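You operate a simulated robot arm through the tools that you are given. There is no shell and no other tool. Be economical: measure what you need, move in short steps, check, and stop when the job is done.

Carry out the task below with a simulated robot arm. There is one attempt and no reset: what you move stays moved.

Task
Put the degreaser spray on the top of the spare pallets away on the top of the cleaning cart. Put the tape strip labelled "1" from the top of the spare pallets on the top of the steel ledge and the tape strip marked "2" on the front of the grey bench. Count the dalbiseon cans on the top of the spare pallets, then put as many of the mixed lids from the top of the spare pallets on the lower shelf of the sheet table. Put the can marked "Orchava" from the top of the can load on the top of the spare pallets. Take the green jar on the top of the can layer and put it away on the top of the yellow cupboard. The order is free. Set down upright: degreaser spray, mixed lids, can, green jar.

Only the result counts: the job must be done as asked and must still hold three seconds after the hand-in. Knocking over, shifting, dropping, spilling or breaking anything else fails it. A push-on lid holds only when it is set on centred and level and pressed home; a screw cap is set on level and turned clockwise until tight. Flat cloth is picked up by pressing the open fingertips on it (5 to 10 N) and closing them slowly along it; thin cloth reads only 2 to 8 mm in the jaws.

Robot
A 7-joint arm with a fingered hand on a trunk, on a base that drives. Base frame: it is fixed to the floor where the robot stands at the start and does not move with it; the origin is under the middle of the robot, x ahead of it, y to its left, z up; the surface under the hand at the start is at about z = 560. Readings come in mm, degrees, newtons and seconds.
With the tool pointing down near the work surface it reaches from about 360 to 840 mm from the robot's upright axis, wherever it stands. Its first joint turns from -115.0 to 115.0 degrees. Places, roughly: dalbiseon can [1000, -250, 750]; degreaser spray [500, 250, 750]; front of the grey bench (34x20 cm) [-400, 3900, 880]; green jar (6x6x7 cm) [2500, 2100, 800]; lower shelf of the sheet table [3400, 2000, 300]; mixed lids [750, 0, 500]; orchava can, proof can, purple can [1000, 2000, 1000]; tape strip [750, 0, 500]; top of the cleaning cart [5400, 7100, 800]; top of the spare pallets [1000, -100, 600]; top of the steel ledge (62x12 cm) [-1440, 1760, 1000]; top of the yellow cupboard [11900, 3500, 900]. Payload 5 kg.
The TCP is the grasp point between the finger pads, 32 mm short of the fingertips. In the tool frame z runs along the fingers and y along their closing line. Largest opening 160 mm; the body of the gripper starts 89 mm behind the TCP. The gripper is a hand of 4 fingers: y runs from the thumb to the fingers, the wrist lies at [0, 0, -267] in the tool frame, and closing takes about 1.5 s.
Orientation is told as [roll, pitch, yaw] about the base's x, y, z axes, in that order, counted from this pose: with the fingers straight down and closing along the base's y, the tool's x points along the base's -x, its y along +y and its z along -z.

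Tools
- The arm moves only by the tool apply_moves. Its arguments are lists of equal length, an entry for each row: "xyz": the shift along the base's x, y, z in units of 50 mm (1.0 is 50 mm), a list of three; "rotation": the turn, a rotation vector about the base's x, y, z in units of 4 degrees (1.0 is 4 degrees), a list of three. In form: {"xyz": [[tx, ty, tz], ...], "rotation": [[rx, ry, rz], ...]}. A call has 1 to 10 rows; each row shifts and turns the commanded pose from where the row before left it. "gripper" is the finger opening in cm, from 0 to 16, set as the call begins (left out, the last holds). A call with a number of a shift or a turn outside -1 to 1 is refused whole. A row lasts 0.2 s, in which the tool goes at most 50 mm and 8.6 degrees; a call with a longer step from one row to the next is refused whole, and so is a gripper value outside its range. A pose out of reach is approached as far as the arm can. The call stops where the force on the tool passes 40 N (or 10 N more than at its start, if that is more) or the arm is blocked; 0.2 s more then pass. Each finger travels about 108 mm/s and halts on what it meets, pressing with about 29 N; the grip force reading is that of the motor and also rises with nothing between the fingers. The clock runs only during rows and for 0.2 s after the last one: add rows that do not move to give the fingers time. It gives the time, the measured TCP pose, the force on the tool (base axes), the opening and the grip force at its end, in the units of the frame above (readings bear some noise), with the torque about the TCP (base axes, N m) and any sound that the robot's microphone picked up.
- Cameras (640 x 400 px; columns grow to the right, rows downward): "scene" is now at [23.9, 131.3, 1444]; the picture's right is [-0.31, -0.95, 0.00], its down [-0.71, 0.23, -0.66] and it looks along [0.63, -0.20, -0.75] (base axes); focal length 290 px, centre (320, 200). "wrist" rides on the gripper at [80, -4, -114] in the tool frame; the picture's right is [0.05, 1.00, 0.00], its down [-0.82, 0.04, -0.58] and it looks along [-0.58, 0.03, 0.82] (tool axes); focal length 265 px, centre (320, 200). There is no depth. A picture from a camera that has moved, and an enlarged one, comes with that camera's place and axes in the base frame and with its lens. The place of the scene camera against the robot may be out by one fixed shift of up to 12 mm in any direction.
- snapshot(camera): a new picture of that camera. It takes no simulated time.
- slide_trunk(by): slides the trunk up (or, below 0, down) by that many mm; the arm and the scene camera ride with it, the base frame stays. It gives what a move gives, with no picture.
- drive_base(legs): drives the robot by 1 to 6 legs, each [ahead, turn to the left] in mm and degrees, along the robot's own axes; the way and the turn of a leg run together, so that a leg with both is an arc; at most 1500 mm and 180 degrees a leg. The arm and the cameras ride along, it lands a little off, and it stops where it bumps. It gives what a move gives.
- set_fingers(finger1, finger2, finger3, thumb_bend): sets how far each is bent, from 0 (flat) to 1 (curled in); at 0.3 the hand is open as for a grip, at 0.7 the pads meet at the TCP. One left out holds its place. A second passes; each finger stops where it meets its share of the squeeze, and holds until it gets a number again. A gripper value or a shape takes the hand back. It gives what a move gives, with no picture; readings hold the bend of each and the force on the fingers (four entries, about 0 where the hand has none), thumb and palm.
- preshape(shape): the hand has 4 fingers and takes this shape, open, in about a second: jaw (thumb against the fingers, like two jaws); tri (thumb and two fingers); tip (a fingertip pinch); poke (one finger out to press); point (the index stretched); flat (the hand flat); cup (the hand cupped); fist (a fist). The gripper value then closes the fingers along that shape, each until it touches; the sizes above hold for jaw. It gives what a move gives, with no picture.
- turn_head(pan, tilt): turns the head with the scene camera to pan (to the left, within 155 degrees either way) and tilt (down, from -29 to 69), counted from straight ahead of the robot. It gives what a move gives.
- inspect(camera, box): a new picture of the part [left, top, right, bottom] of that camera's present view, enlarged. It takes no simulated time.
- job_done(): hands the job in; it is judged then, once.

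Go step by step. Nothing tells you exact positions but the pictures and the camera data: compare them with the known pose of the tool, close in by small moves and look again before you grip or let go. The budget is 207 turns and 180 pictures, counting those below and the enlarged ones. Unless the task says otherwise, let go and move clear before handing in.

The tools are called by a JSON object that holds its "fn" and its "kwargs". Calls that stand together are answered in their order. apply_moves: Moves the arm, as the interface text tells. Its arguments: {"type":"object","properties":{"xyz":{"type":"array","items":{"type":"array","items":{"type":"number"}}},"rotation":{"type":"array","items":{"type":"array","items":{"type":"number"}}},"gripper":{"type":"number"}},"required":["xyz","rotation"]} The other tools are called the same way: slide_trunk (by) slides the trunk up or down; preshape (shape) gives the hand a shape; set_fingers (finger1, finger2, finger3, thumb_bend) moves the fingers one by one; drive_base (legs) drives the base; turn_head (pan, tilt) turns the head that bears the scene camera; snapshot (camera) takes a picture; inspect (camera, box) takes an enlarged picture of a part of a camera's view; job_done () hands the job in.

At the start:

```text
time: 0.0
position: [514.4, 180.7, 864.9]
orientation: [0.0, -0.1, 0.0]
wrist_force: [0.1, 0.0, -0.4]
ft_torque: [-0.03, -0.01, -0.04]
opening: 159.9
grasp_force: 0.1
shape: jaw
bend: [0.3, 0.3, 0.3, 0.3]
finger forces: [0.1, 0.1, 0.0, 0.1, 0.0, 0.1]
trunk travel left (down, up): [-575.0, 415.0]
robot x, y, heading: [1.5, 0.5, 0.0]
head pan, tilt: [-18.0, 48.7]
```

scene: 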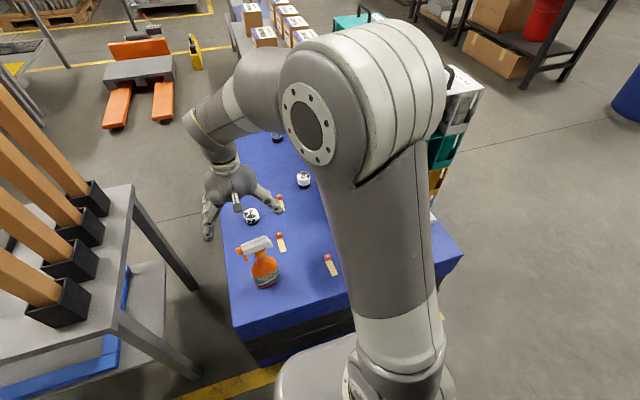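
wrist: 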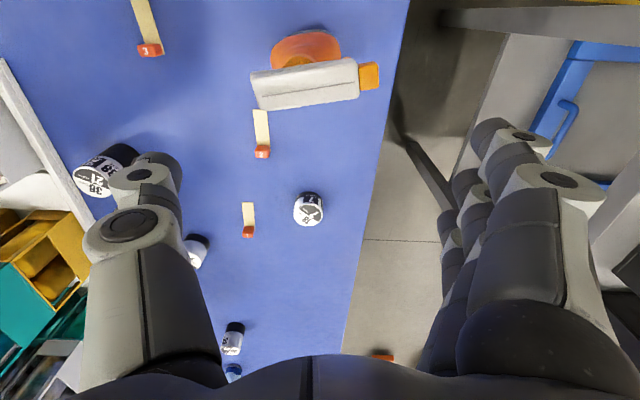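

I see the blue pallet stack with the spray, three tape strips and some small lids/cans. I'll look closer first.

{"fn": "inspect", "kwargs": {"camera": "scene", "box": [190, 110, 450, 300]}}

{"fn": "inspect", "kwargs": {"camera": "wrist", "box": [40, 0, 420, 400]}}

{"fn": "turn_head", "kwargs": {"pan": -45, "tilt": 45}}

{"fn": "snapshot", "kwargs": {"camera": "scene"}}

```text
2.11 times, centred on (320, 205) of scene
camera zoom: at [23.9, 131.3, 1444.0], right [-0.31, -0.95, 0.0], down [-0.71, 0.23, -0.66], along [0.63, -0.2, -0.75], focal length 610 px, centre (320, 190)
```

zoom: 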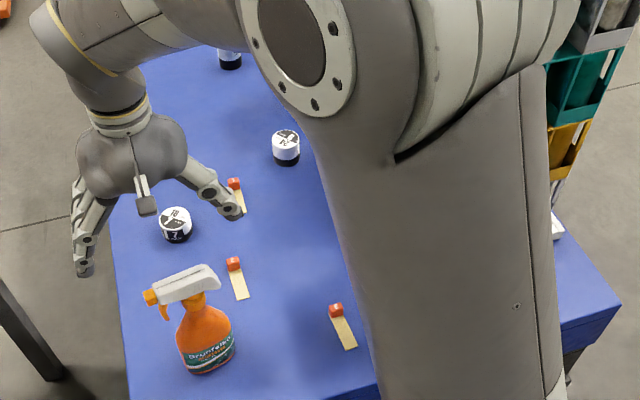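

```text
1.00 times, centred on (230, 200) of wrist (not enlarged: the box is as wide or as high as the picture)
camera zoom: at [433.9, 175.6, 980.5], right [-0.05, 1.0, 0.0], down [0.82, 0.04, 0.58], along [0.58, 0.03, -0.82], focal length 265 px, centre (410, 200)
```

zoom: 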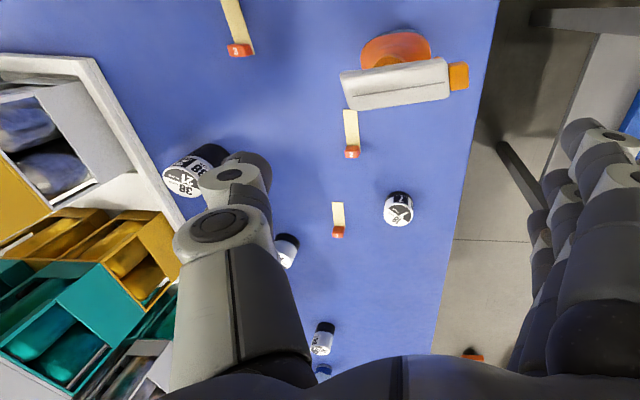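

```text
time: 0.9
position: [514.7, 180.2, 865.2]
orientation: [0.0, 0.0, 0.0]
wrist_force: [-0.4, 0.4, -0.5]
ft_torque: [-0.01, -0.03, -0.03]
opening: 159.8
grasp_force: 0.0
shape: jaw
bend: [0.3, 0.3, 0.3, 0.3]
finger forces: [0.0, 0.0, 0.1, 0.1, 0.1, 0.1]
trunk travel left (down, up): [-575.0, 415.0]
robot x, y, heading: [-0.6, -2.8, 0.0]
head pan, tilt: [-45.0, 45.0]
```

```text
175 pictures are left
camera scene: at [7.1, 98.0, 1449.1], right [-0.71, -0.71, 0.0], down [-0.5, 0.5, -0.71], along [0.5, -0.5, -0.71], focal length 290 px, centre (320, 200)
```

scene: 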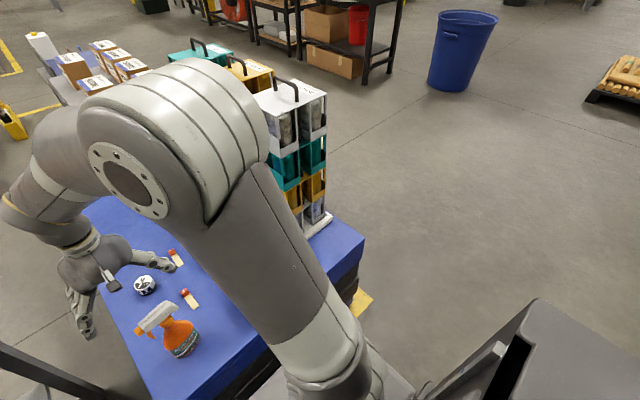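

{"fn": "turn_head", "kwargs": {"pan": 60, "tilt": 15}}

{"fn": "snapshot", "kwargs": {"camera": "scene"}}

{"fn": "turn_head", "kwargs": {"pan": 10, "tilt": 10}}

{"fn": "snapshot", "kwargs": {"camera": "scene"}}

{"fn": "turn_head", "kwargs": {"pan": 130, "tilt": 15}}

{"fn": "snapshot", "kwargs": {"camera": "scene"}}

```text
time: 2.7
position: [514.7, 179.2, 865.0]
orientation: [0.0, -0.1, 0.1]
wrist_force: [-0.5, 0.0, -0.4]
ft_torque: [0.05, 0.04, 0.01]
opening: 159.8
grasp_force: 0.1
shape: jaw
bend: [0.3, 0.3, 0.3, 0.3]
finger forces: [0.0, 0.0, 0.1, 0.0, 0.0, 0.1]
trunk travel left (down, up): [-575.0, 415.0]
robot x, y, heading: [0.7, -0.2, 0.2]
head pan, tilt: [60.0, 15.0]
```

```text
174 pictures are left
camera scene: at [-3.7, 236.3, 1495.9], right [0.87, -0.5, 0.0], down [-0.13, -0.22, -0.97], along [0.48, 0.84, -0.26], focal length 290 px, centre (320, 200)
```

scene: 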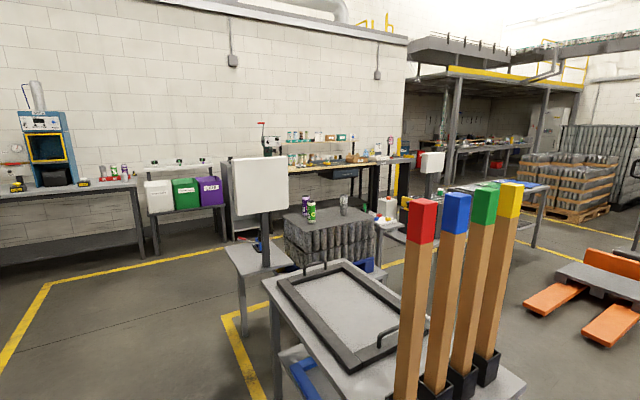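

```text
time: 3.9
position: [514.9, 180.5, 865.8]
orientation: [0.0, 0.1, 0.0]
wrist_force: [-0.1, -0.6, 0.4]
ft_torque: [0.0, -0.04, -0.02]
opening: 159.9
grasp_force: 0.0
shape: jaw
bend: [0.3, 0.3, 0.3, 0.3]
finger forces: [0.1, 0.1, 0.0, 0.0, 0.1, 0.0]
trunk travel left (down, up): [-575.0, 415.0]
robot x, y, heading: [-0.7, 0.7, 0.2]
head pan, tilt: [10.0, 10.0]
```

```text
173 pictures are left
camera scene: at [41.1, 171.7, 1504.1], right [0.17, -0.98, 0.0], down [-0.17, -0.03, -0.98], along [0.97, 0.17, -0.17], focal length 290 px, centre (320, 200)
```

scene: 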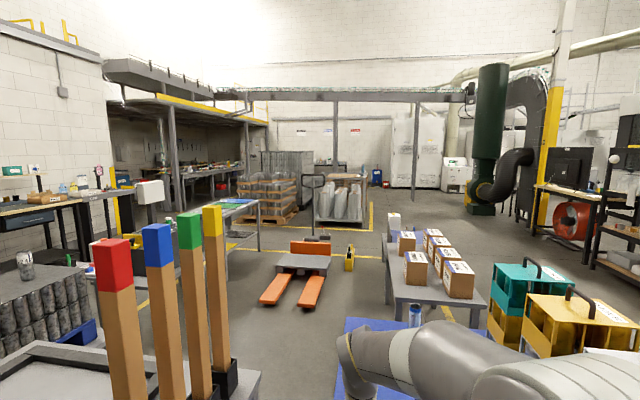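

```text
time: 5.9
position: [514.6, 179.6, 865.8]
orientation: [0.0, 0.0, 0.0]
wrist_force: [-0.4, 0.0, 0.3]
ft_torque: [-0.04, 0.03, 0.0]
opening: 159.9
grasp_force: 0.0
shape: jaw
bend: [0.3, 0.3, 0.3, 0.3]
finger forces: [0.1, 0.0, 0.0, 0.1, 0.1, 0.0]
trunk travel left (down, up): [-575.0, 415.0]
robot x, y, heading: [0.3, -2.4, -0.0]
head pan, tilt: [130.0, 15.0]
```

```text
172 pictures are left
camera scene: at [-110.4, 227.0, 1495.9], right [0.77, 0.64, 0.0], down [0.17, -0.2, -0.97], along [-0.62, 0.74, -0.26], focal length 290 px, centre (320, 200)
```

scene: 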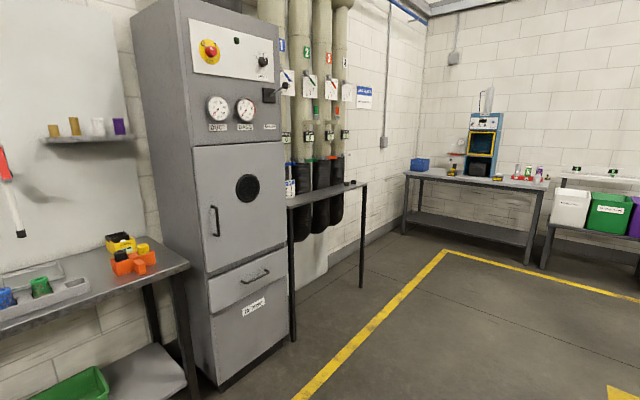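

{"fn": "apply_moves", "kwargs": {"xyz": [[0, 0, 1], [0, 0, 1], [0, 0, 0.8], [-0.5, -1, 0], [-0.5, -1, 0], [0, -1, 0], [0, -1, 0], [0, -1, 0], [0, -1, 0], [0, -1, 0]], "rotation": [[0, 0, 0], [0, 0, 0], [0, 0, 0], [0, -1, 0], [0, -1, 0], [0, -1, 0], [0, -1, 0], [0, 0, 0], [0, 0, 0], [0, 0, 0]]}}

{"fn": "snapshot", "kwargs": {"camera": "wrist"}}

{"fn": "turn_head", "kwargs": {"pan": 0, "tilt": 50}}

{"fn": "snapshot", "kwargs": {"camera": "scene"}}

```text
refused: row 4 steps farther than a row can; nothing moved
```

```text
171 pictures are left
camera wrist: at [433.9, 175.6, 980.4], right [-0.05, 1.0, 0.0], down [0.82, 0.04, 0.58], along [0.58, 0.03, -0.82], focal length 265 px, centre (320, 200)
```

wrist: 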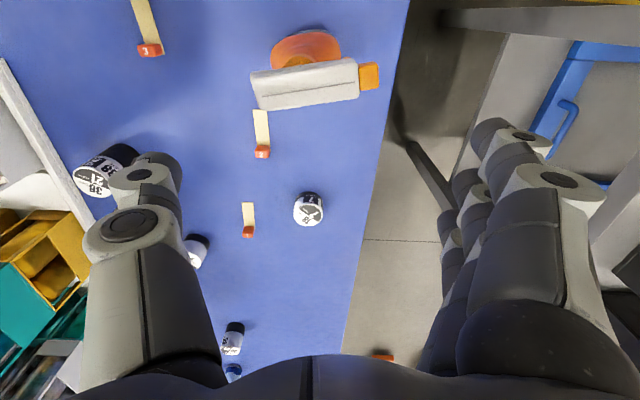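

```text
time: 8.0
position: [515.7, 180.4, 865.1]
orientation: [0.1, 0.0, 0.0]
wrist_force: [-0.3, 0.2, 0.1]
ft_torque: [0.02, 0.0, -0.05]
opening: 159.8
grasp_force: 0.0
shape: jaw
bend: [0.3, 0.3, 0.3, 0.3]
finger forces: [0.0, 0.1, 0.0, 0.0, 0.0, 0.0]
trunk travel left (down, up): [-575.0, 415.0]
robot x, y, heading: [-1.6, -0.2, 0.1]
head pan, tilt: [0.0, 50.0]
```

```text
170 pictures are left
camera scene: at [26.6, 155.5, 1442.2], right [0.0, -1.0, 0.0], down [-0.77, 0.0, -0.64], along [0.64, 0.0, -0.77], focal length 290 px, centre (320, 200)
```

scene: 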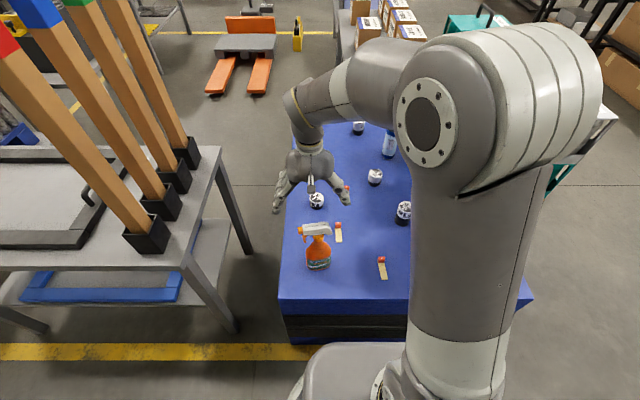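

{"fn": "apply_moves", "kwargs": {"xyz": [[0, 0, 1], [0, 0, 1], [0, 0, 0.8], [-0.4, -0.9, 0], [-0.4, -0.9, 0], [0, -1, 0], [0, -1, 0], [0, -1, 0], [0, -1, 0], [0, -1, 0]], "rotation": [[0, 0, 0], [0, 0, 0], [0, 0, 0], [0, -1, 0], [0, -1, 0], [0, -1, 0], [0, -1, 0], [0, 0, 0], [0, 0, 0], [0, 0, 0]]}}

{"fn": "snapshot", "kwargs": {"camera": "wrist"}}

{"fn": "snapshot", "kwargs": {"camera": "scene"}}

```text
time: 10.2
position: [474.5, -160.4, 1005.3]
orientation: [0.0, -16.0, -0.1]
wrist_force: [0.3, 0.1, 0.6]
ft_torque: [0.01, 0.01, 0.0]
opening: 160.1
grasp_force: 0.1
shape: jaw
bend: [0.3, 0.3, 0.3, 0.3]
finger forces: [0.0, 0.0, 0.0, 0.1, 0.0, 0.0]
trunk travel left (down, up): [-575.0, 415.0]
robot x, y, heading: [-1.0, -3.1, 0.1]
head pan, tilt: [0.0, 50.0]
```

```text
169 pictures are left
camera wrist: at [366.2, -164.0, 1093.1], right [-0.05, 1.0, -0.01], down [0.62, 0.04, 0.78], along [0.78, 0.03, -0.63], focal length 265 px, centre (320, 200)
```

wrist: 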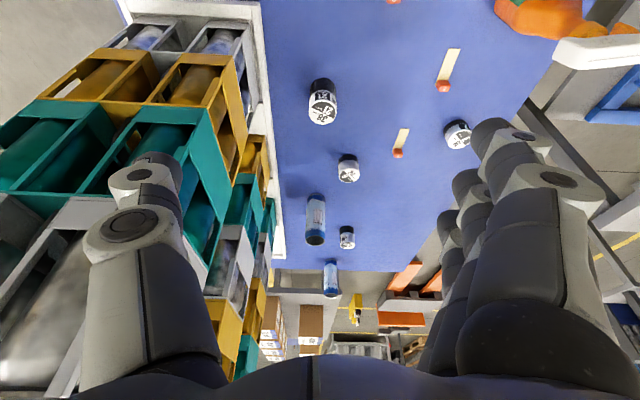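

```text
168 pictures are left
camera scene: at [26.6, 155.0, 1442.3], right [0.0, -1.0, 0.0], down [-0.77, 0.0, -0.64], along [0.64, 0.0, -0.77], focal length 290 px, centre (320, 200)
```

scene: 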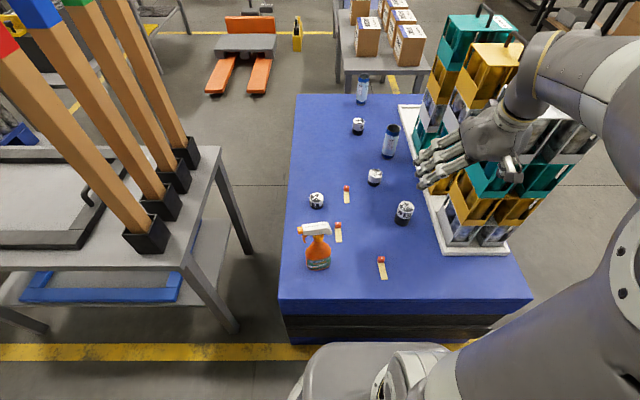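

{"fn": "inspect", "kwargs": {"camera": "scene", "box": [290, 60, 450, 160]}}

{"fn": "inspect", "kwargs": {"camera": "scene", "box": [290, 160, 450, 290]}}

{"fn": "inspect", "kwargs": {"camera": "wrist", "box": [270, 60, 490, 300]}}

{"fn": "inspect", "kwargs": {"camera": "scene", "box": [400, 0, 600, 260]}}

```text
4.00 times, centred on (370, 110) of scene
camera zoom: at [26.6, 155.0, 1442.3], right [0.0, -1.0, 0.0], down [-0.77, 0.0, -0.64], along [0.64, 0.0, -0.77], focal length 1158 px, centre (120, 560)
```

zoom: 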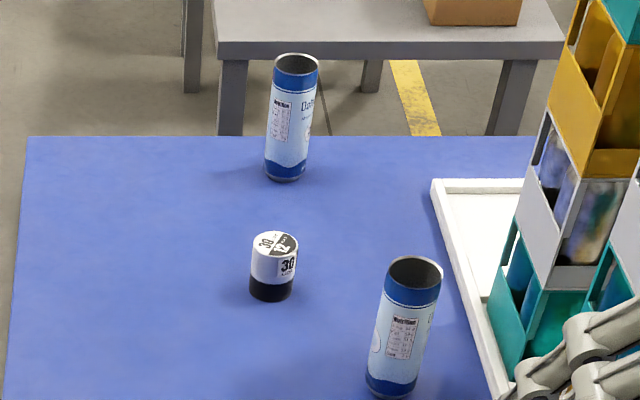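

```text
3.08 times, centred on (370, 225) of scene
camera zoom: at [26.6, 155.0, 1442.3], right [0.0, -1.0, 0.0], down [-0.77, 0.0, -0.64], along [0.64, 0.0, -0.77], focal length 891 px, centre (166, 123)
```

zoom: 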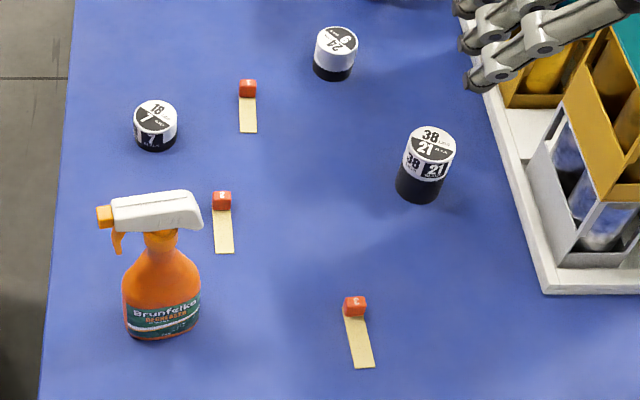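

```text
1.67 times, centred on (380, 180) of wrist
camera zoom: at [366.2, -164.0, 1093.1], right [-0.05, 1.0, -0.01], down [0.62, 0.04, 0.78], along [0.78, 0.03, -0.63], focal length 442 px, centre (220, 233)
```

zoom: 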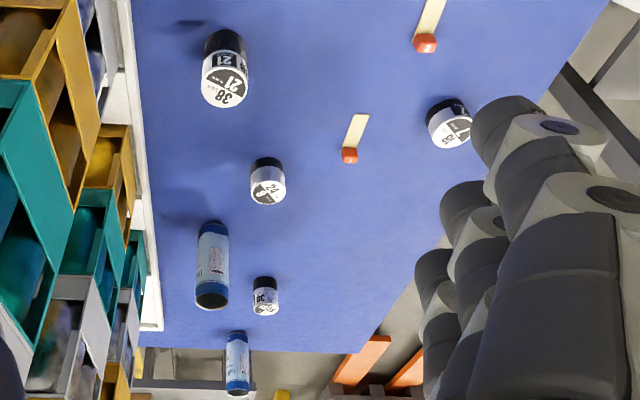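

```text
1.54 times, centred on (500, 130) of scene
camera zoom: at [26.6, 155.0, 1442.3], right [0.0, -1.0, 0.0], down [-0.77, 0.0, -0.64], along [0.64, 0.0, -0.77], focal length 446 px, centre (43, 308)
```

zoom: 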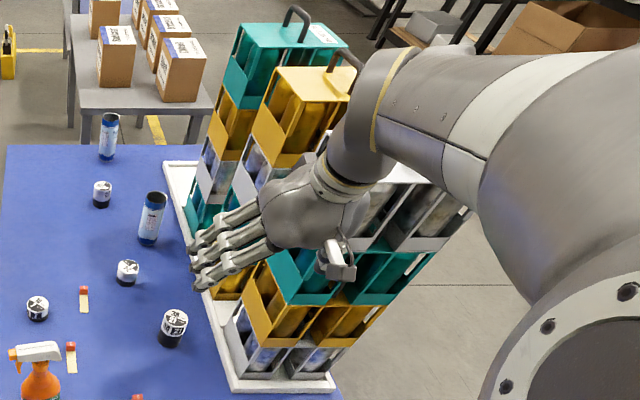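

{"fn": "apply_moves", "kwargs": {"xyz": [[0, 0, 1], [0, 0, 1], [0, 0, 1], [0, 0, 1], [0, 0, 1], [0, -0.9, 0.4], [0, -0.9, 0.4], [0, -0.9, 0], [0, -0.9, 0], [0, -0.9, 0]], "rotation": [[0, 0, 0], [0, 0, 0], [0, 0, 0], [0, 0, 0], [0, 0, 0], [0, 0, 0], [0, 0, 0], [0, 0, 0], [0, 0, 0], [0, 0, 0]]}}

{"fn": "snapshot", "kwargs": {"camera": "wrist"}}

{"fn": "turn_head", "kwargs": {"pan": -20, "tilt": 40}}

{"fn": "snapshot", "kwargs": {"camera": "scene"}}

```text
time: 12.6
position: [445.1, -447.2, 1202.2]
orientation: [-6.6, -0.8, -13.5]
wrist_force: [0.7, 0.0, -0.2]
ft_torque: [0.0, 0.16, -0.04]
opening: 160.1
grasp_force: 0.1
shape: jaw
bend: [0.3, 0.3, 0.3, 0.3]
finger forces: [0.0, 0.1, 0.0, 0.0, 0.1, 0.0]
out of reach, approached as far as the arm can: row 10
trunk travel left (down, up): [-575.0, 415.0]
robot x, y, heading: [1.6, -0.7, -0.0]
head pan, tilt: [0.0, 50.0]
stopped in row 10: the arm was blocked; the commanded pose is now the measured one
```

```text
163 pictures are left
camera wrist: at [366.5, -420.4, 1315.9], right [0.18, 0.98, -0.11], down [0.81, -0.08, 0.58], along [0.56, -0.2, -0.81], focal length 265 px, centre (320, 200)
```

wrist: 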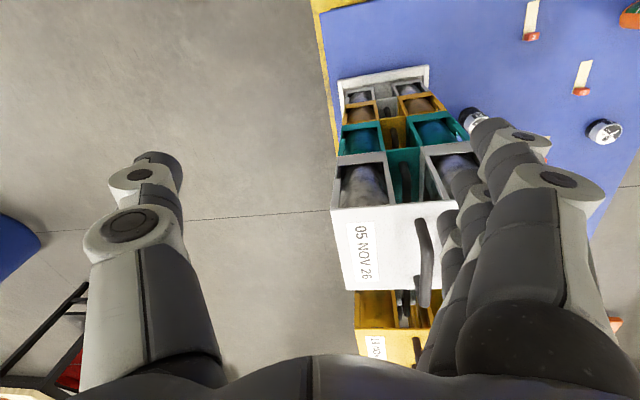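

```text
time: 13.4
position: [441.5, -448.0, 1204.0]
orientation: [-6.6, -1.0, -13.6]
wrist_force: [-0.2, 0.6, -0.2]
ft_torque: [0.01, 0.0, 0.02]
opening: 159.9
grasp_force: 0.2
shape: jaw
bend: [0.3, 0.3, 0.3, 0.3]
finger forces: [0.0, 0.0, 0.0, 0.0, 0.0, 0.0]
trunk travel left (down, up): [-575.0, 415.0]
robot x, y, heading: [2.4, 0.3, 0.0]
head pan, tilt: [-20.0, 40.0]
```

```text
162 pictures are left
camera scene: at [29.6, 126.0, 1456.4], right [-0.34, -0.94, 0.0], down [-0.6, 0.22, -0.77], along [0.72, -0.26, -0.64], focal length 290 px, centre (320, 200)
```

scene: 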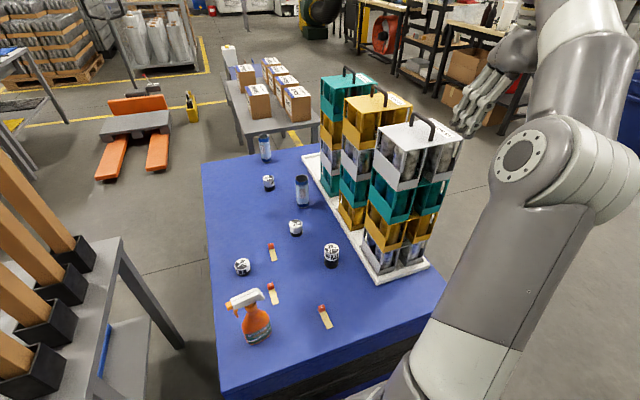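

{"fn": "inspect", "kwargs": {"camera": "scene", "box": [300, 60, 480, 290]}}

{"fn": "inspect", "kwargs": {"camera": "wrist", "box": [310, 50, 500, 250]}}

```text
1.74 times, centred on (390, 175) of scene
camera zoom: at [29.6, 126.0, 1456.4], right [-0.34, -0.94, 0.0], down [-0.6, 0.22, -0.77], along [0.72, -0.26, -0.64], focal length 504 px, centre (198, 244)
```

zoom: 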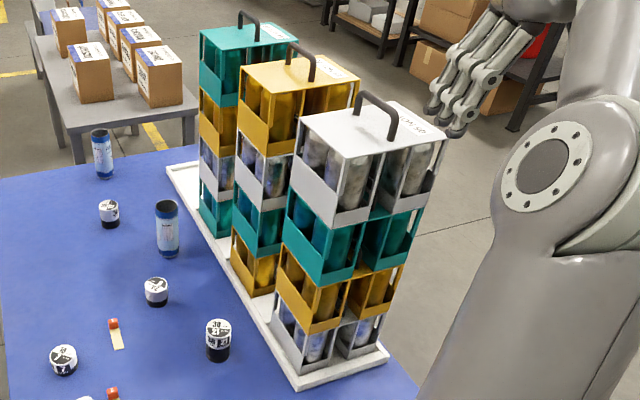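

```text
2.00 times, centred on (405, 150) of wrist
camera zoom: at [364.1, -419.9, 1317.6], right [0.18, 0.98, -0.12], down [0.81, -0.08, 0.58], along [0.56, -0.2, -0.8], focal length 531 px, centre (150, 300)
```

zoom: 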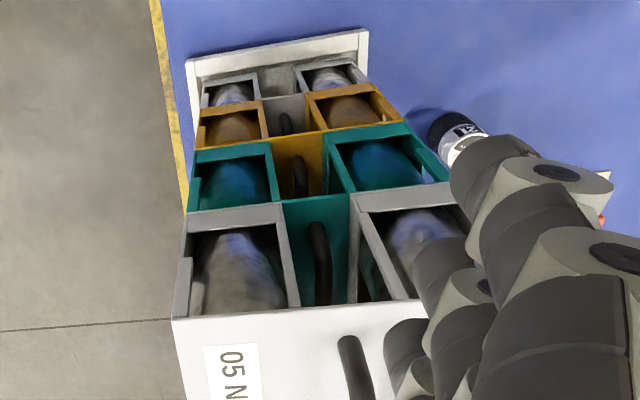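

{"fn": "apply_moves", "kwargs": {"xyz": [[0, 0.95, 0], [0, 0.95, 0], [0, 0.95, 0], [0, 0.95, 0], [0, 0.95, 0], [0, 0.95, 0], [0, 0.95, 0], [0, 0.95, 0], [0, 0.95, 0], [0, 0.95, 0]], "rotation": [[0.4, 0.1, 0.9], [0.4, 0.1, 0.9], [0.4, 0.05, 0.8], [0.45, 0, 0.8], [0, 0, 0], [0, 0, 0], [0, 0, 0], [0, 0, 0], [0, 0, 0], [0, 0, 0]]}}

{"fn": "apply_moves", "kwargs": {"xyz": [[0.2, 0.4, -0.85], [0.2, 0.4, -0.85], [0.2, 0.2, -0.9], [0.2, 0, -0.9], [0.2, 0, -0.9], [0.2, 0, -0.9], [0.2, 0, -0.9], [0, 0, -0.9], [0, 0, -0.5]], "rotation": [[0, 0, 0], [0, 0, 0], [0, 0, 0], [0, 0, 0], [0, 0, 0], [0, 0, 0], [0, 0, 0], [0, 0, 0], [0, 0, 0]]}}

{"fn": "snapshot", "kwargs": {"camera": "wrist"}}

```text
time: 15.7
position: [441.0, 29.5, 1204.5]
orientation: [-0.2, 0.7, 0.0]
wrist_force: [0.2, -1.1, 0.7]
ft_torque: [-0.02, -0.03, -0.03]
opening: 159.9
grasp_force: 0.1
shape: jaw
bend: [0.3, 0.3, 0.3, 0.3]
finger forces: [0.0, 0.0, 0.0, 0.0, 0.1, 0.0]
trunk travel left (down, up): [-575.0, 415.0]
robot x, y, heading: [-1.2, -2.4, 0.0]
head pan, tilt: [-20.0, 40.0]
```

```text
time: 17.6
position: [513.6, 77.2, 823.2]
orientation: [-0.1, 0.7, -0.1]
wrist_force: [-0.2, 0.5, -0.5]
ft_torque: [0.02, 0.01, -0.02]
opening: 159.9
grasp_force: 0.0
shape: jaw
bend: [0.3, 0.3, 0.3, 0.3]
finger forces: [0.0, 0.1, 0.1, 0.0, 0.0, 0.0]
trunk travel left (down, up): [-575.0, 415.0]
robot x, y, heading: [-2.4, -0.5, 0.0]
head pan, tilt: [-20.0, 40.0]
```

```text
159 pictures are left
camera wrist: at [433.6, 74.0, 939.5], right [-0.05, 1.0, 0.0], down [0.82, 0.04, 0.57], along [0.57, 0.03, -0.82], focal length 265 px, centre (320, 200)
```

wrist: 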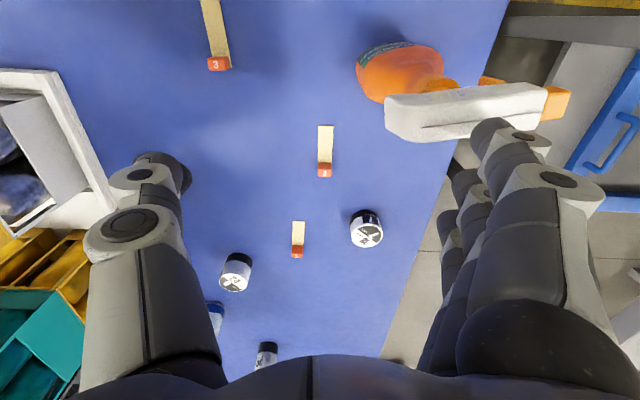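

{"fn": "inspect", "kwargs": {"camera": "wrist", "box": [295, 115, 355, 185]}}

{"fn": "inspect", "kwargs": {"camera": "wrist", "box": [270, 210, 330, 265]}}

{"fn": "inspect", "kwargs": {"camera": "wrist", "box": [190, 20, 250, 80]}}

```text
5.71 times, centred on (325, 150) of wrist
camera zoom: at [433.6, 74.0, 939.5], right [-0.05, 1.0, 0.0], down [0.82, 0.04, 0.57], along [0.57, 0.03, -0.82], focal length 1517 px, centre (291, 486)
```

zoom: 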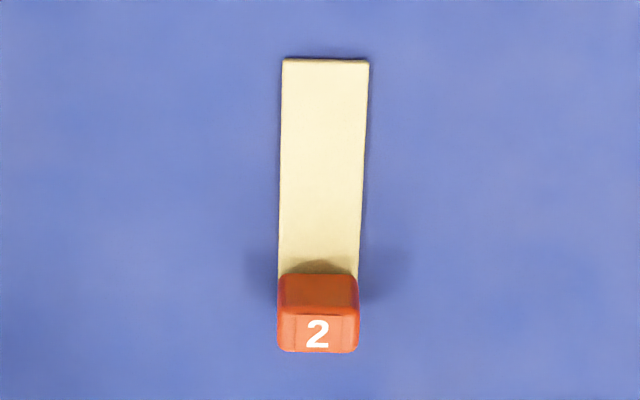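

```text
7.27 times, centred on (300, 238) of wrist
camera zoom: at [433.6, 74.0, 939.5], right [-0.05, 1.0, 0.0], down [0.82, 0.04, 0.57], along [0.57, 0.03, -0.82], focal length 1930 px, centre (466, -73)
```

zoom: 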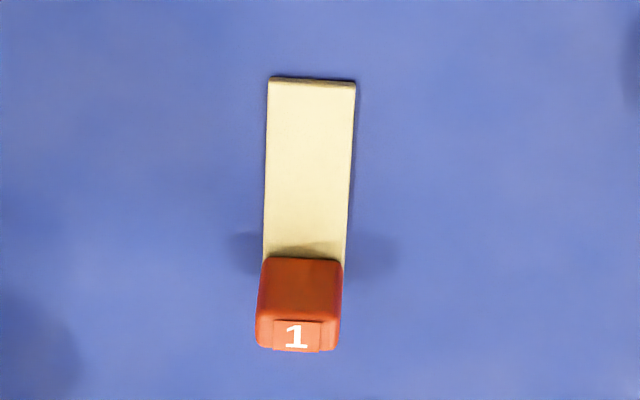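

```text
6.67 times, centred on (220, 50) of wrist
camera zoom: at [433.6, 74.0, 939.5], right [-0.05, 1.0, 0.0], down [0.82, 0.04, 0.57], along [0.57, 0.03, -0.82], focal length 1769 px, centre (987, 1200)
```

zoom: 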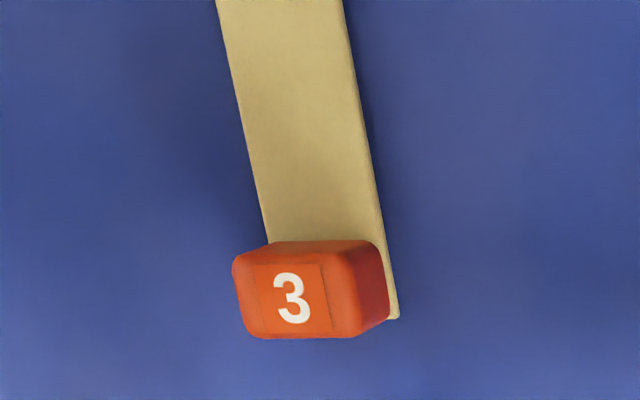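

{"fn": "apply_moves", "kwargs": {"xyz": [[0.95, -0.1, -0.1], [0.95, -0.1, -0.1], [0.95, -0.1, -0.1], [0.95, -0.1, -0.1], [0.8, -0.1, -0.3], [0.8, -0.06, -0.3], [0.47, 0, -0.7], [0, 0, -0.8]], "rotation": [[0, -0.15, 0], [0, 0, 0], [0, 0, 0], [0, 0, 0], [0, 0, 0], [0, 0, 0], [0, 0, 0], [0, 0, 0]], "gripper": 8}}

{"fn": "snapshot", "kwargs": {"camera": "wrist"}}

{"fn": "turn_head", "kwargs": {"pan": 0, "tilt": 40}}

{"fn": "snapshot", "kwargs": {"camera": "scene"}}

```text
time: 19.4
position: [807.0, 50.6, 699.5]
orientation: [-0.2, 0.1, 0.2]
wrist_force: [0.9, 0.1, 0.3]
ft_torque: [0.0, 0.06, -0.02]
opening: 80.9
grasp_force: 0.0
shape: jaw
bend: [0.72, 0.72, 0.72, 0.7]
finger forces: [0.0, 0.1, 0.0, 0.1, 0.1, 0.0]
trunk travel left (down, up): [-575.0, 415.0]
robot x, y, heading: [1.3, 1.1, -0.0]
head pan, tilt: [-20.0, 40.0]
```

```text
155 pictures are left
camera wrist: at [725.8, 46.3, 814.1], right [-0.05, 1.0, 0.0], down [0.82, 0.05, 0.58], along [0.58, 0.03, -0.82], focal length 265 px, centre (320, 200)
```

wrist: 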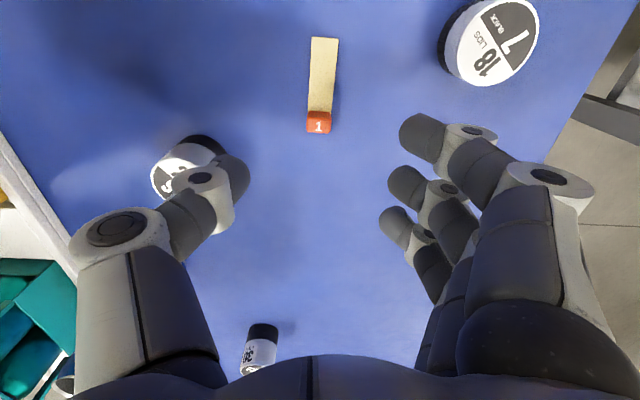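

```text
time: 20.3
position: [805.3, 50.3, 698.4]
orientation: [-0.2, 0.2, 0.2]
wrist_force: [-0.3, -0.2, -1.1]
ft_torque: [0.0, 0.02, -0.04]
opening: 81.2
grasp_force: 0.1
shape: jaw
bend: [0.72, 0.72, 0.72, 0.7]
finger forces: [0.0, 0.0, 0.0, 0.1, 0.0, 0.1]
trunk travel left (down, up): [-575.0, 415.0]
robot x, y, heading: [-0.5, -1.0, 0.1]
head pan, tilt: [0.0, 40.0]
```

```text
154 pictures are left
camera scene: at [34.8, 155.3, 1456.4], right [0.0, -1.0, 0.0], down [-0.64, 0.0, -0.77], along [0.77, 0.0, -0.64], focal length 290 px, centre (320, 200)
```

scene: 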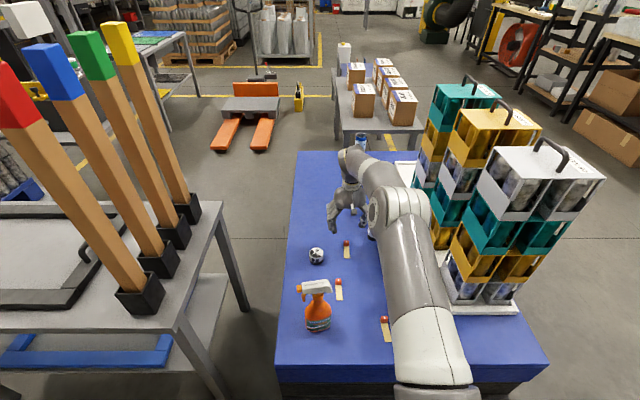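

{"fn": "apply_moves", "kwargs": {"xyz": [[0, 0, -0.8], [0, 0, -0.6], [0, 0, -0.3], [0, 0, -0.1], [0, 0, 0]], "rotation": [[0, 0, 0], [0, 0, 0], [0, 0, 0], [0, 0, 0], [0, 0, 0]], "gripper": 6}}

{"fn": "snapshot", "kwargs": {"camera": "wrist"}}

```text
time: 21.5
position: [805.8, 49.5, 609.3]
orientation: [-0.2, 0.1, 0.0]
wrist_force: [-0.7, -0.6, 0.1]
ft_torque: [0.04, 0.04, 0.01]
opening: 60.8
grasp_force: 0.0
shape: jaw
bend: [0.73, 0.73, 0.73, 0.7]
finger forces: [0.0, 0.1, 0.0, 0.0, 0.1, 0.1]
trunk travel left (down, up): [-575.0, 415.0]
robot x, y, heading: [1.0, -2.0, 0.1]
head pan, tilt: [0.0, 40.0]
```

```text
153 pictures are left
camera wrist: at [725.8, 45.6, 724.3], right [-0.05, 1.0, 0.0], down [0.82, 0.04, 0.58], along [0.58, 0.03, -0.82], focal length 265 px, centre (320, 200)
```

wrist: 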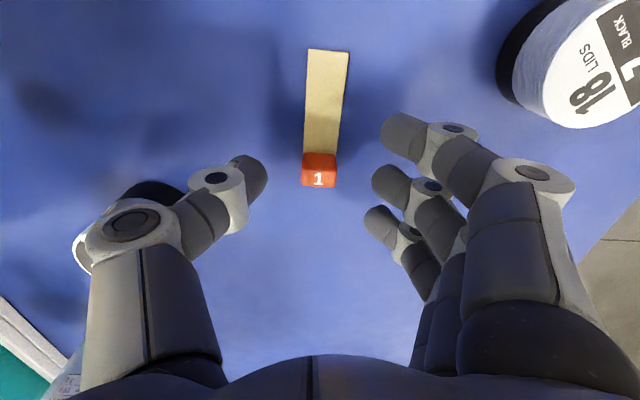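

{"fn": "apply_moves", "kwargs": {"xyz": [[0, 0, -0.08], [0, 0, -0.08], [0, 0, 0], [0, 0, 0]], "rotation": [[0, 0, 0], [0, 0, 0], [0, 0, 0], [0, 0, 0]]}}

{"fn": "apply_moves", "kwargs": {"xyz": [[0, 0, 0], [0, 0, 0], [0, 0, 0], [0, 0, 0], [0, 0, 0], [0, 0, 0]], "rotation": [[0, 0, 0], [0, 0, 0], [0, 0, 0], [0, 0, 0], [0, 0, 0], [0, 0, 0]], "gripper": 0}}

{"fn": "snapshot", "kwargs": {"camera": "wrist"}}

```text
time: 22.5
position: [806.3, 49.6, 601.5]
orientation: [-0.3, 0.1, 0.1]
wrist_force: [0.0, -0.1, 0.3]
ft_torque: [0.02, 0.0, 0.01]
opening: 60.9
grasp_force: 0.1
shape: jaw
bend: [0.73, 0.73, 0.73, 0.7]
finger forces: [0.0, 0.0, 0.0, 0.0, 0.0, 0.0]
trunk travel left (down, up): [-575.0, 415.0]
robot x, y, heading: [-1.9, -2.4, -0.1]
head pan, tilt: [0.0, 40.0]
```

```text
time: 23.9
position: [805.5, 49.9, 601.8]
orientation: [-0.2, -0.1, 0.1]
wrist_force: [0.2, -2.9, 5.8]
ft_torque: [-0.06, -0.01, 0.01]
opening: 3.6
grasp_force: 29.1
shape: jaw
bend: [0.69, 0.7, 0.69, 0.72]
finger forces: [0.0, 16.5, 0.1, 0.0, 20.9, 0.0]
trunk travel left (down, up): [-575.0, 415.0]
robot x, y, heading: [0.0, -3.3, -0.1]
head pan, tilt: [0.0, 40.0]
```

```text
152 pictures are left
camera wrist: at [725.8, 45.4, 717.1], right [-0.05, 1.0, 0.0], down [0.82, 0.04, 0.58], along [0.58, 0.03, -0.82], focal length 265 px, centre (320, 200)
```

wrist: 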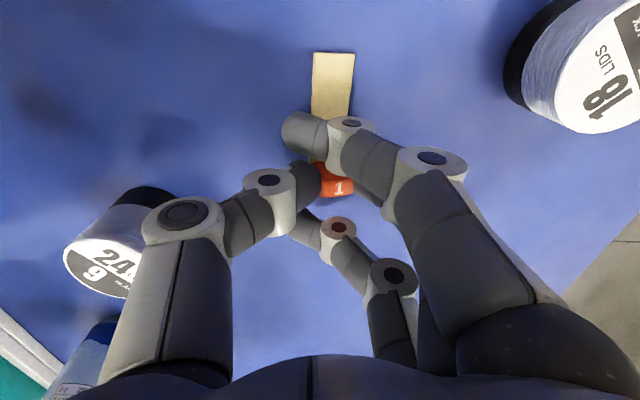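

{"fn": "apply_moves", "kwargs": {"xyz": [[0, 0, 0.2], [0, 0, 0.4], [0, 0, 0.8], [0, 0, 0.8], [-0.6, 0, 0.6]], "rotation": [[0, 0, 0], [0, 0, 0], [0, 0, 0], [0, 0, 0], [0, 0, 0]]}}

{"fn": "snapshot", "kwargs": {"camera": "wrist"}}

```text
time: 25.1
position: [775.6, 48.9, 739.6]
orientation: [-0.2, 0.1, -0.1]
wrist_force: [-0.3, 1.0, -0.5]
ft_torque: [0.0, -0.01, 0.0]
opening: 3.2
grasp_force: 29.0
shape: jaw
bend: [0.69, 0.69, 0.69, 0.72]
finger forces: [0.0, 17.0, 0.1, 0.0, 16.9, 0.1]
trunk travel left (down, up): [-575.0, 415.0]
robot x, y, heading: [-3.9, -1.9, 0.2]
head pan, tilt: [0.0, 40.0]
```

```text
151 pictures are left
camera wrist: at [696.3, 44.5, 855.5], right [-0.05, 1.0, 0.0], down [0.82, 0.04, 0.58], along [0.57, 0.03, -0.82], focal length 265 px, centre (320, 200)
```

wrist: 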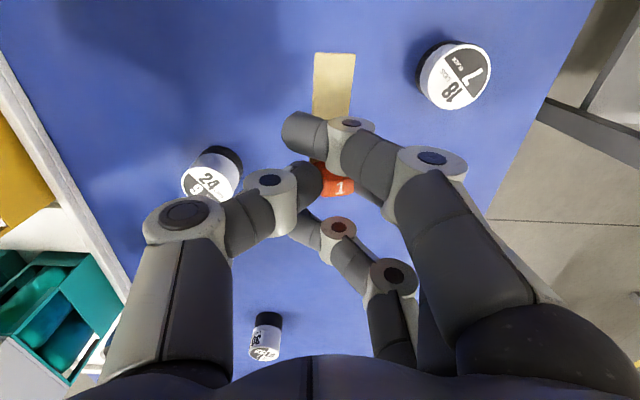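

{"fn": "apply_moves", "kwargs": {"xyz": [[-0.8, 0, 0.6], [-0.8, 0, 0.6], [-0.8, 0, 0.6], [-0.8, 0, 0.6], [-0.8, 0, 0.6], [-0.8, 0, 0.6], [-0.8, 0, 0.6], [-0.8, 0, 0.6], [0, 0, 0.9]], "rotation": [[0, 0, 0], [0, 0, 0], [0, 0, 0], [0, 0, 0], [0, 0, 0], [0, 0, 0], [0, 0, 0], [0, 0, 0], [0, 0, 0]]}}

{"fn": "turn_head", "kwargs": {"pan": 150, "tilt": 35}}

{"fn": "snapshot", "kwargs": {"camera": "scene"}}

{"fn": "turn_head", "kwargs": {"pan": 90, "tilt": 40}}

{"fn": "snapshot", "kwargs": {"camera": "scene"}}

```text
time: 27.1
position: [454.0, 49.4, 1025.0]
orientation: [-0.2, 0.1, 0.2]
wrist_force: [-0.9, 0.7, -0.3]
ft_torque: [0.01, -0.04, 0.0]
opening: 3.1
grasp_force: 28.7
shape: jaw
bend: [0.69, 0.69, 0.69, 0.72]
finger forces: [0.0, 16.9, 0.1, 0.1, 16.8, 0.0]
trunk travel left (down, up): [-575.0, 415.0]
robot x, y, heading: [0.1, 1.9, -0.1]
head pan, tilt: [0.0, 40.0]
```

```text
time: 29.4
position: [454.4, 48.7, 1025.5]
orientation: [-0.2, 0.1, 0.1]
wrist_force: [0.8, -0.1, -0.3]
ft_torque: [-0.03, 0.01, -0.02]
opening: 3.0
grasp_force: 29.0
shape: jaw
bend: [0.69, 0.69, 0.69, 0.72]
finger forces: [0.0, 16.9, 0.0, 0.0, 16.8, 0.0]
trunk travel left (down, up): [-575.0, 415.0]
robot x, y, heading: [2.0, 3.1, -0.0]
head pan, tilt: [150.0, 35.0]
```

```text
150 pictures are left
camera scene: at [-126.5, 199.5, 1464.0], right [0.5, 0.87, 0.0], down [0.5, -0.29, -0.82], along [-0.71, 0.41, -0.57], focal length 290 px, centre (320, 200)
```

scene: 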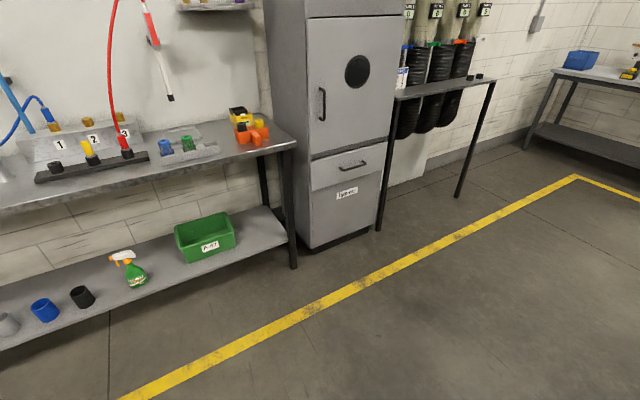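

```text
time: 30.7
position: [455.0, 49.5, 1025.6]
orientation: [-0.2, 0.1, 0.1]
wrist_force: [-0.7, 0.2, 0.0]
ft_torque: [-0.03, -0.01, 0.01]
opening: 2.7
grasp_force: 29.3
shape: jaw
bend: [0.69, 0.69, 0.69, 0.72]
finger forces: [0.0, 16.8, 0.0, 0.0, 16.9, 0.0]
trunk travel left (down, up): [-575.0, 415.0]
robot x, y, heading: [0.6, -2.1, 0.0]
head pan, tilt: [90.0, 40.0]
```

```text
149 pictures are left
camera scene: at [-50.3, 240.4, 1456.4], right [1.0, 0.0, 0.0], down [0.0, -0.64, -0.77], along [0.0, 0.77, -0.64], focal length 290 px, centre (320, 200)
```

scene: 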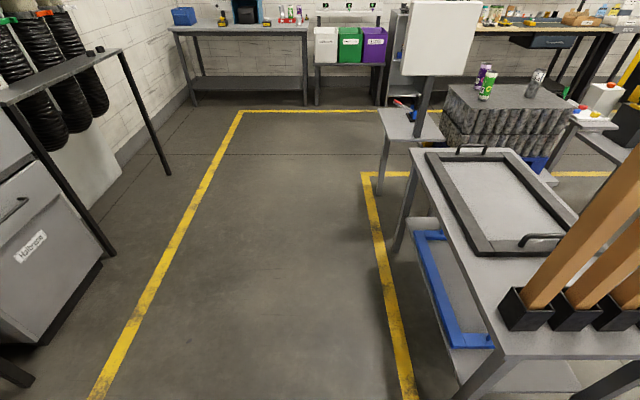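

{"fn": "slide_trunk", "kwargs": {"by": 300}}

{"fn": "drive_base", "kwargs": {"legs": [[-300, 0], [0, 102.8], [1305, 0], [500, 0], [0, 77.2]]}}

{"fn": "turn_head", "kwargs": {"pan": 0, "tilt": 45}}

{"fn": "snapshot", "kwargs": {"camera": "scene"}}

{"fn": "snapshot", "kwargs": {"camera": "wrist"}}

```text
time: 33.7
position: [455.4, 48.9, 1325.2]
orientation: [-0.2, 0.1, 0.0]
wrist_force: [-0.3, 0.1, -0.2]
ft_torque: [-0.02, 0.0, 0.01]
opening: 3.3
grasp_force: 29.2
shape: jaw
bend: [0.69, 0.69, 0.69, 0.72]
finger forces: [0.0, 16.9, 0.0, 0.0, 16.8, 0.0]
trunk travel left (down, up): [-875.0, 115.0]
robot x, y, heading: [-2.3, -2.2, -0.1]
head pan, tilt: [90.0, 40.0]
```

```text
time: 52.1
position: [-1186.4, 1679.9, 1325.2]
orientation: [-0.2, 0.2, -179.0]
wrist_force: [0.3, -0.8, 0.2]
ft_torque: [0.01, 0.01, 0.0]
opening: 3.2
grasp_force: 29.4
shape: jaw
bend: [0.69, 0.69, 0.69, 0.72]
finger forces: [0.0, 16.9, 0.1, 0.0, 16.9, 0.0]
trunk travel left (down, up): [-875.0, 115.0]
robot x, y, heading: [-729.7, 1737.5, -179.1]
head pan, tilt: [90.0, 40.0]
```

```text
time: 53.7
position: [-1185.8, 1680.6, 1327.7]
orientation: [-0.2, 0.1, -179.1]
wrist_force: [-0.6, 0.1, -0.2]
ft_torque: [-0.02, 0.0, -0.01]
opening: 2.9
grasp_force: 29.3
shape: jaw
bend: [0.69, 0.69, 0.69, 0.72]
finger forces: [0.0, 16.8, 0.1, 0.0, 16.9, 0.0]
trunk travel left (down, up): [-875.0, 115.0]
robot x, y, heading: [-733.7, 1732.9, -179.0]
head pan, tilt: [0.0, 45.0]
```

```text
148 pictures are left
camera scene: at [-741.2, 1578.7, 1749.1], right [-0.02, 1.0, 0.0], down [0.71, 0.01, -0.71], along [-0.71, -0.01, -0.71], focal length 290 px, centre (320, 200)
```

scene: 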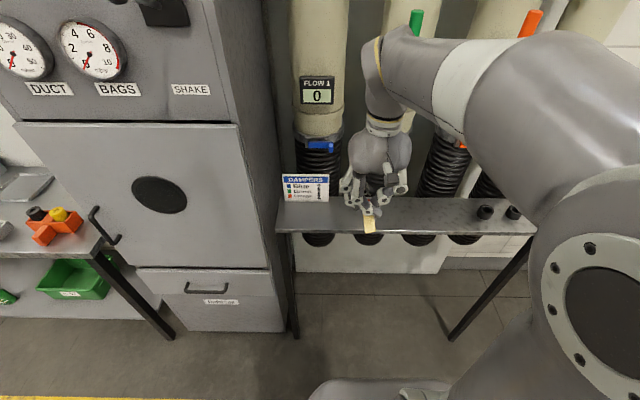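

```text
147 pictures are left
camera wrist: at [-1106.1, 1685.3, 1440.6], right [0.07, -1.0, 0.0], down [-0.82, -0.06, 0.58], along [-0.57, -0.04, -0.82], focal length 265 px, centre (320, 200)
```

wrist: 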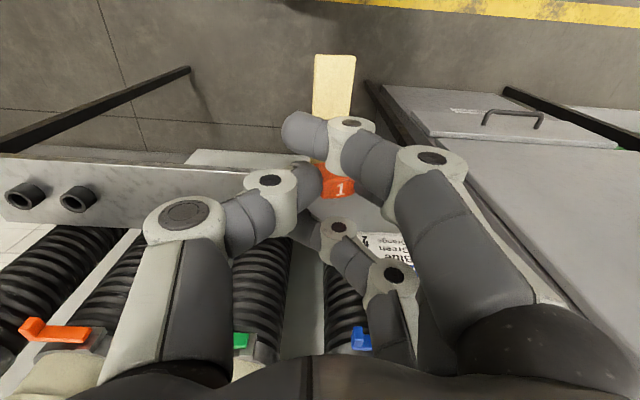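

{"fn": "inspect", "kwargs": {"camera": "scene", "box": [260, 140, 540, 270]}}

{"fn": "inspect", "kwargs": {"camera": "wrist", "box": [0, 120, 300, 260]}}

```text
2.29 times, centred on (400, 205) of scene
camera zoom: at [-741.2, 1578.7, 1749.1], right [-0.02, 1.0, 0.0], down [0.71, 0.01, -0.71], along [-0.71, -0.01, -0.71], focal length 662 px, centre (137, 189)
```

zoom: 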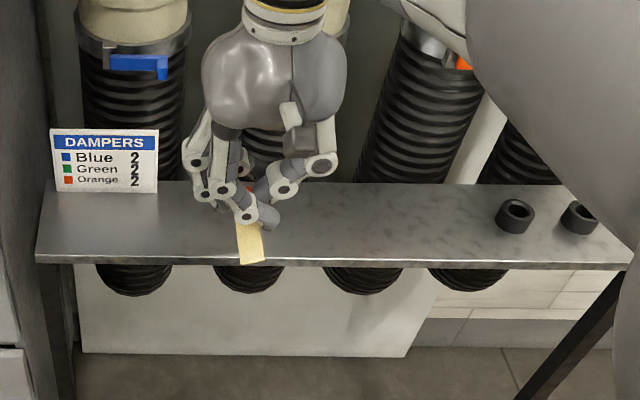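

```text
2.13 times, centred on (150, 190) of wrist
camera zoom: at [-1106.1, 1685.3, 1440.6], right [0.07, -1.0, 0.0], down [-0.82, -0.06, 0.58], along [-0.57, -0.04, -0.82], focal length 566 px, centre (683, 221)
```

zoom: 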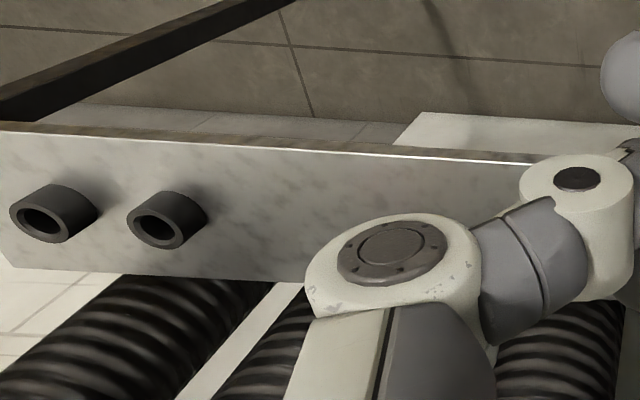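

{"fn": "apply_moves", "kwargs": {"xyz": [[-0.9, 0.25, 0], [-0.9, 0.25, 0], [-0.9, 0.25, 0], [-0.9, 0.25, 0], [-0.9, 0.25, -0.2], [-0.9, 0.25, -0.3], [-0.25, 0.1, -0.9], [0, 0, -0.95], [0, 0, -0.95], [0, 0, -0.9]], "rotation": [[0, 0, 0], [0, 0, 0], [0, 0, 0], [0, 0, 0], [0, 0, 0], [0, 0, 0], [0, 0, 0], [0, 0, 0], [0, 0, 0], [0, 0, 0]]}}

{"fn": "snapshot", "kwargs": {"camera": "wrist"}}

{"fn": "snapshot", "kwargs": {"camera": "scene"}}

```text
time: 55.0
position: [-1410.4, 1718.7, 1315.7]
orientation: [0.4, 0.2, -177.3]
wrist_force: [1.0, -31.9, 3.8]
ft_torque: [6.57, 0.13, 0.49]
opening: 2.7
grasp_force: 29.0
shape: jaw
bend: [0.69, 0.69, 0.69, 0.72]
finger forces: [0.0, 16.9, 0.0, 0.1, 16.9, 0.0]
trunk travel left (down, up): [-875.0, 115.0]
robot x, y, heading: [-731.1, 1736.0, -178.6]
head pan, tilt: [0.0, 45.0]
stopped in row 6: the force on the tool passed its limit at 52 N (the readings are from after the stop); the commanded pose is now the measured one
```

```text
144 pictures are left
camera wrist: at [-1330.8, 1727.9, 1432.1], right [0.1, -1.0, 0.01], down [-0.81, -0.08, 0.58], along [-0.57, -0.06, -0.82], focal length 265 px, centre (320, 200)
```

wrist: 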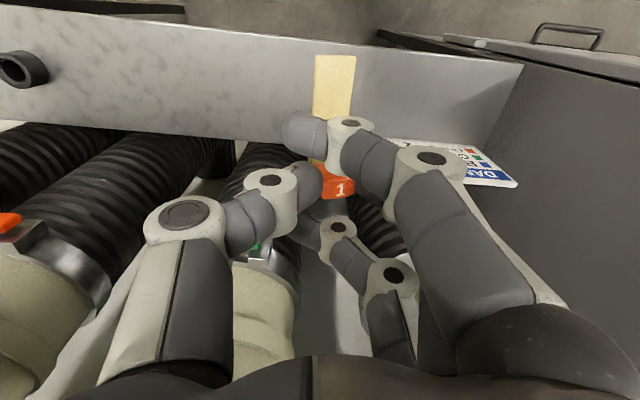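

```text
143 pictures are left
camera scene: at [-738.1, 1572.0, 1748.6], right [-0.02, 1.0, 0.0], down [0.71, 0.02, -0.71], along [-0.71, -0.01, -0.71], focal length 290 px, centre (320, 200)
```

scene: 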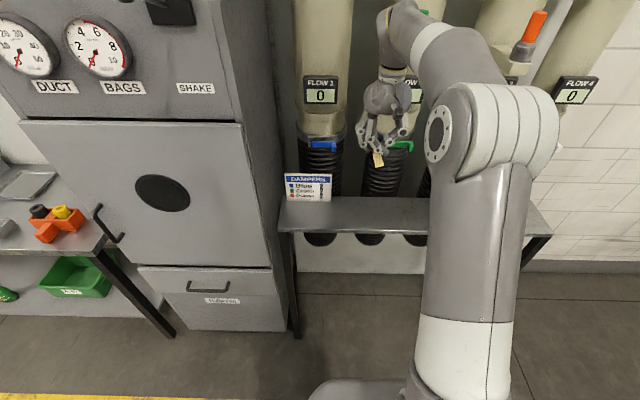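

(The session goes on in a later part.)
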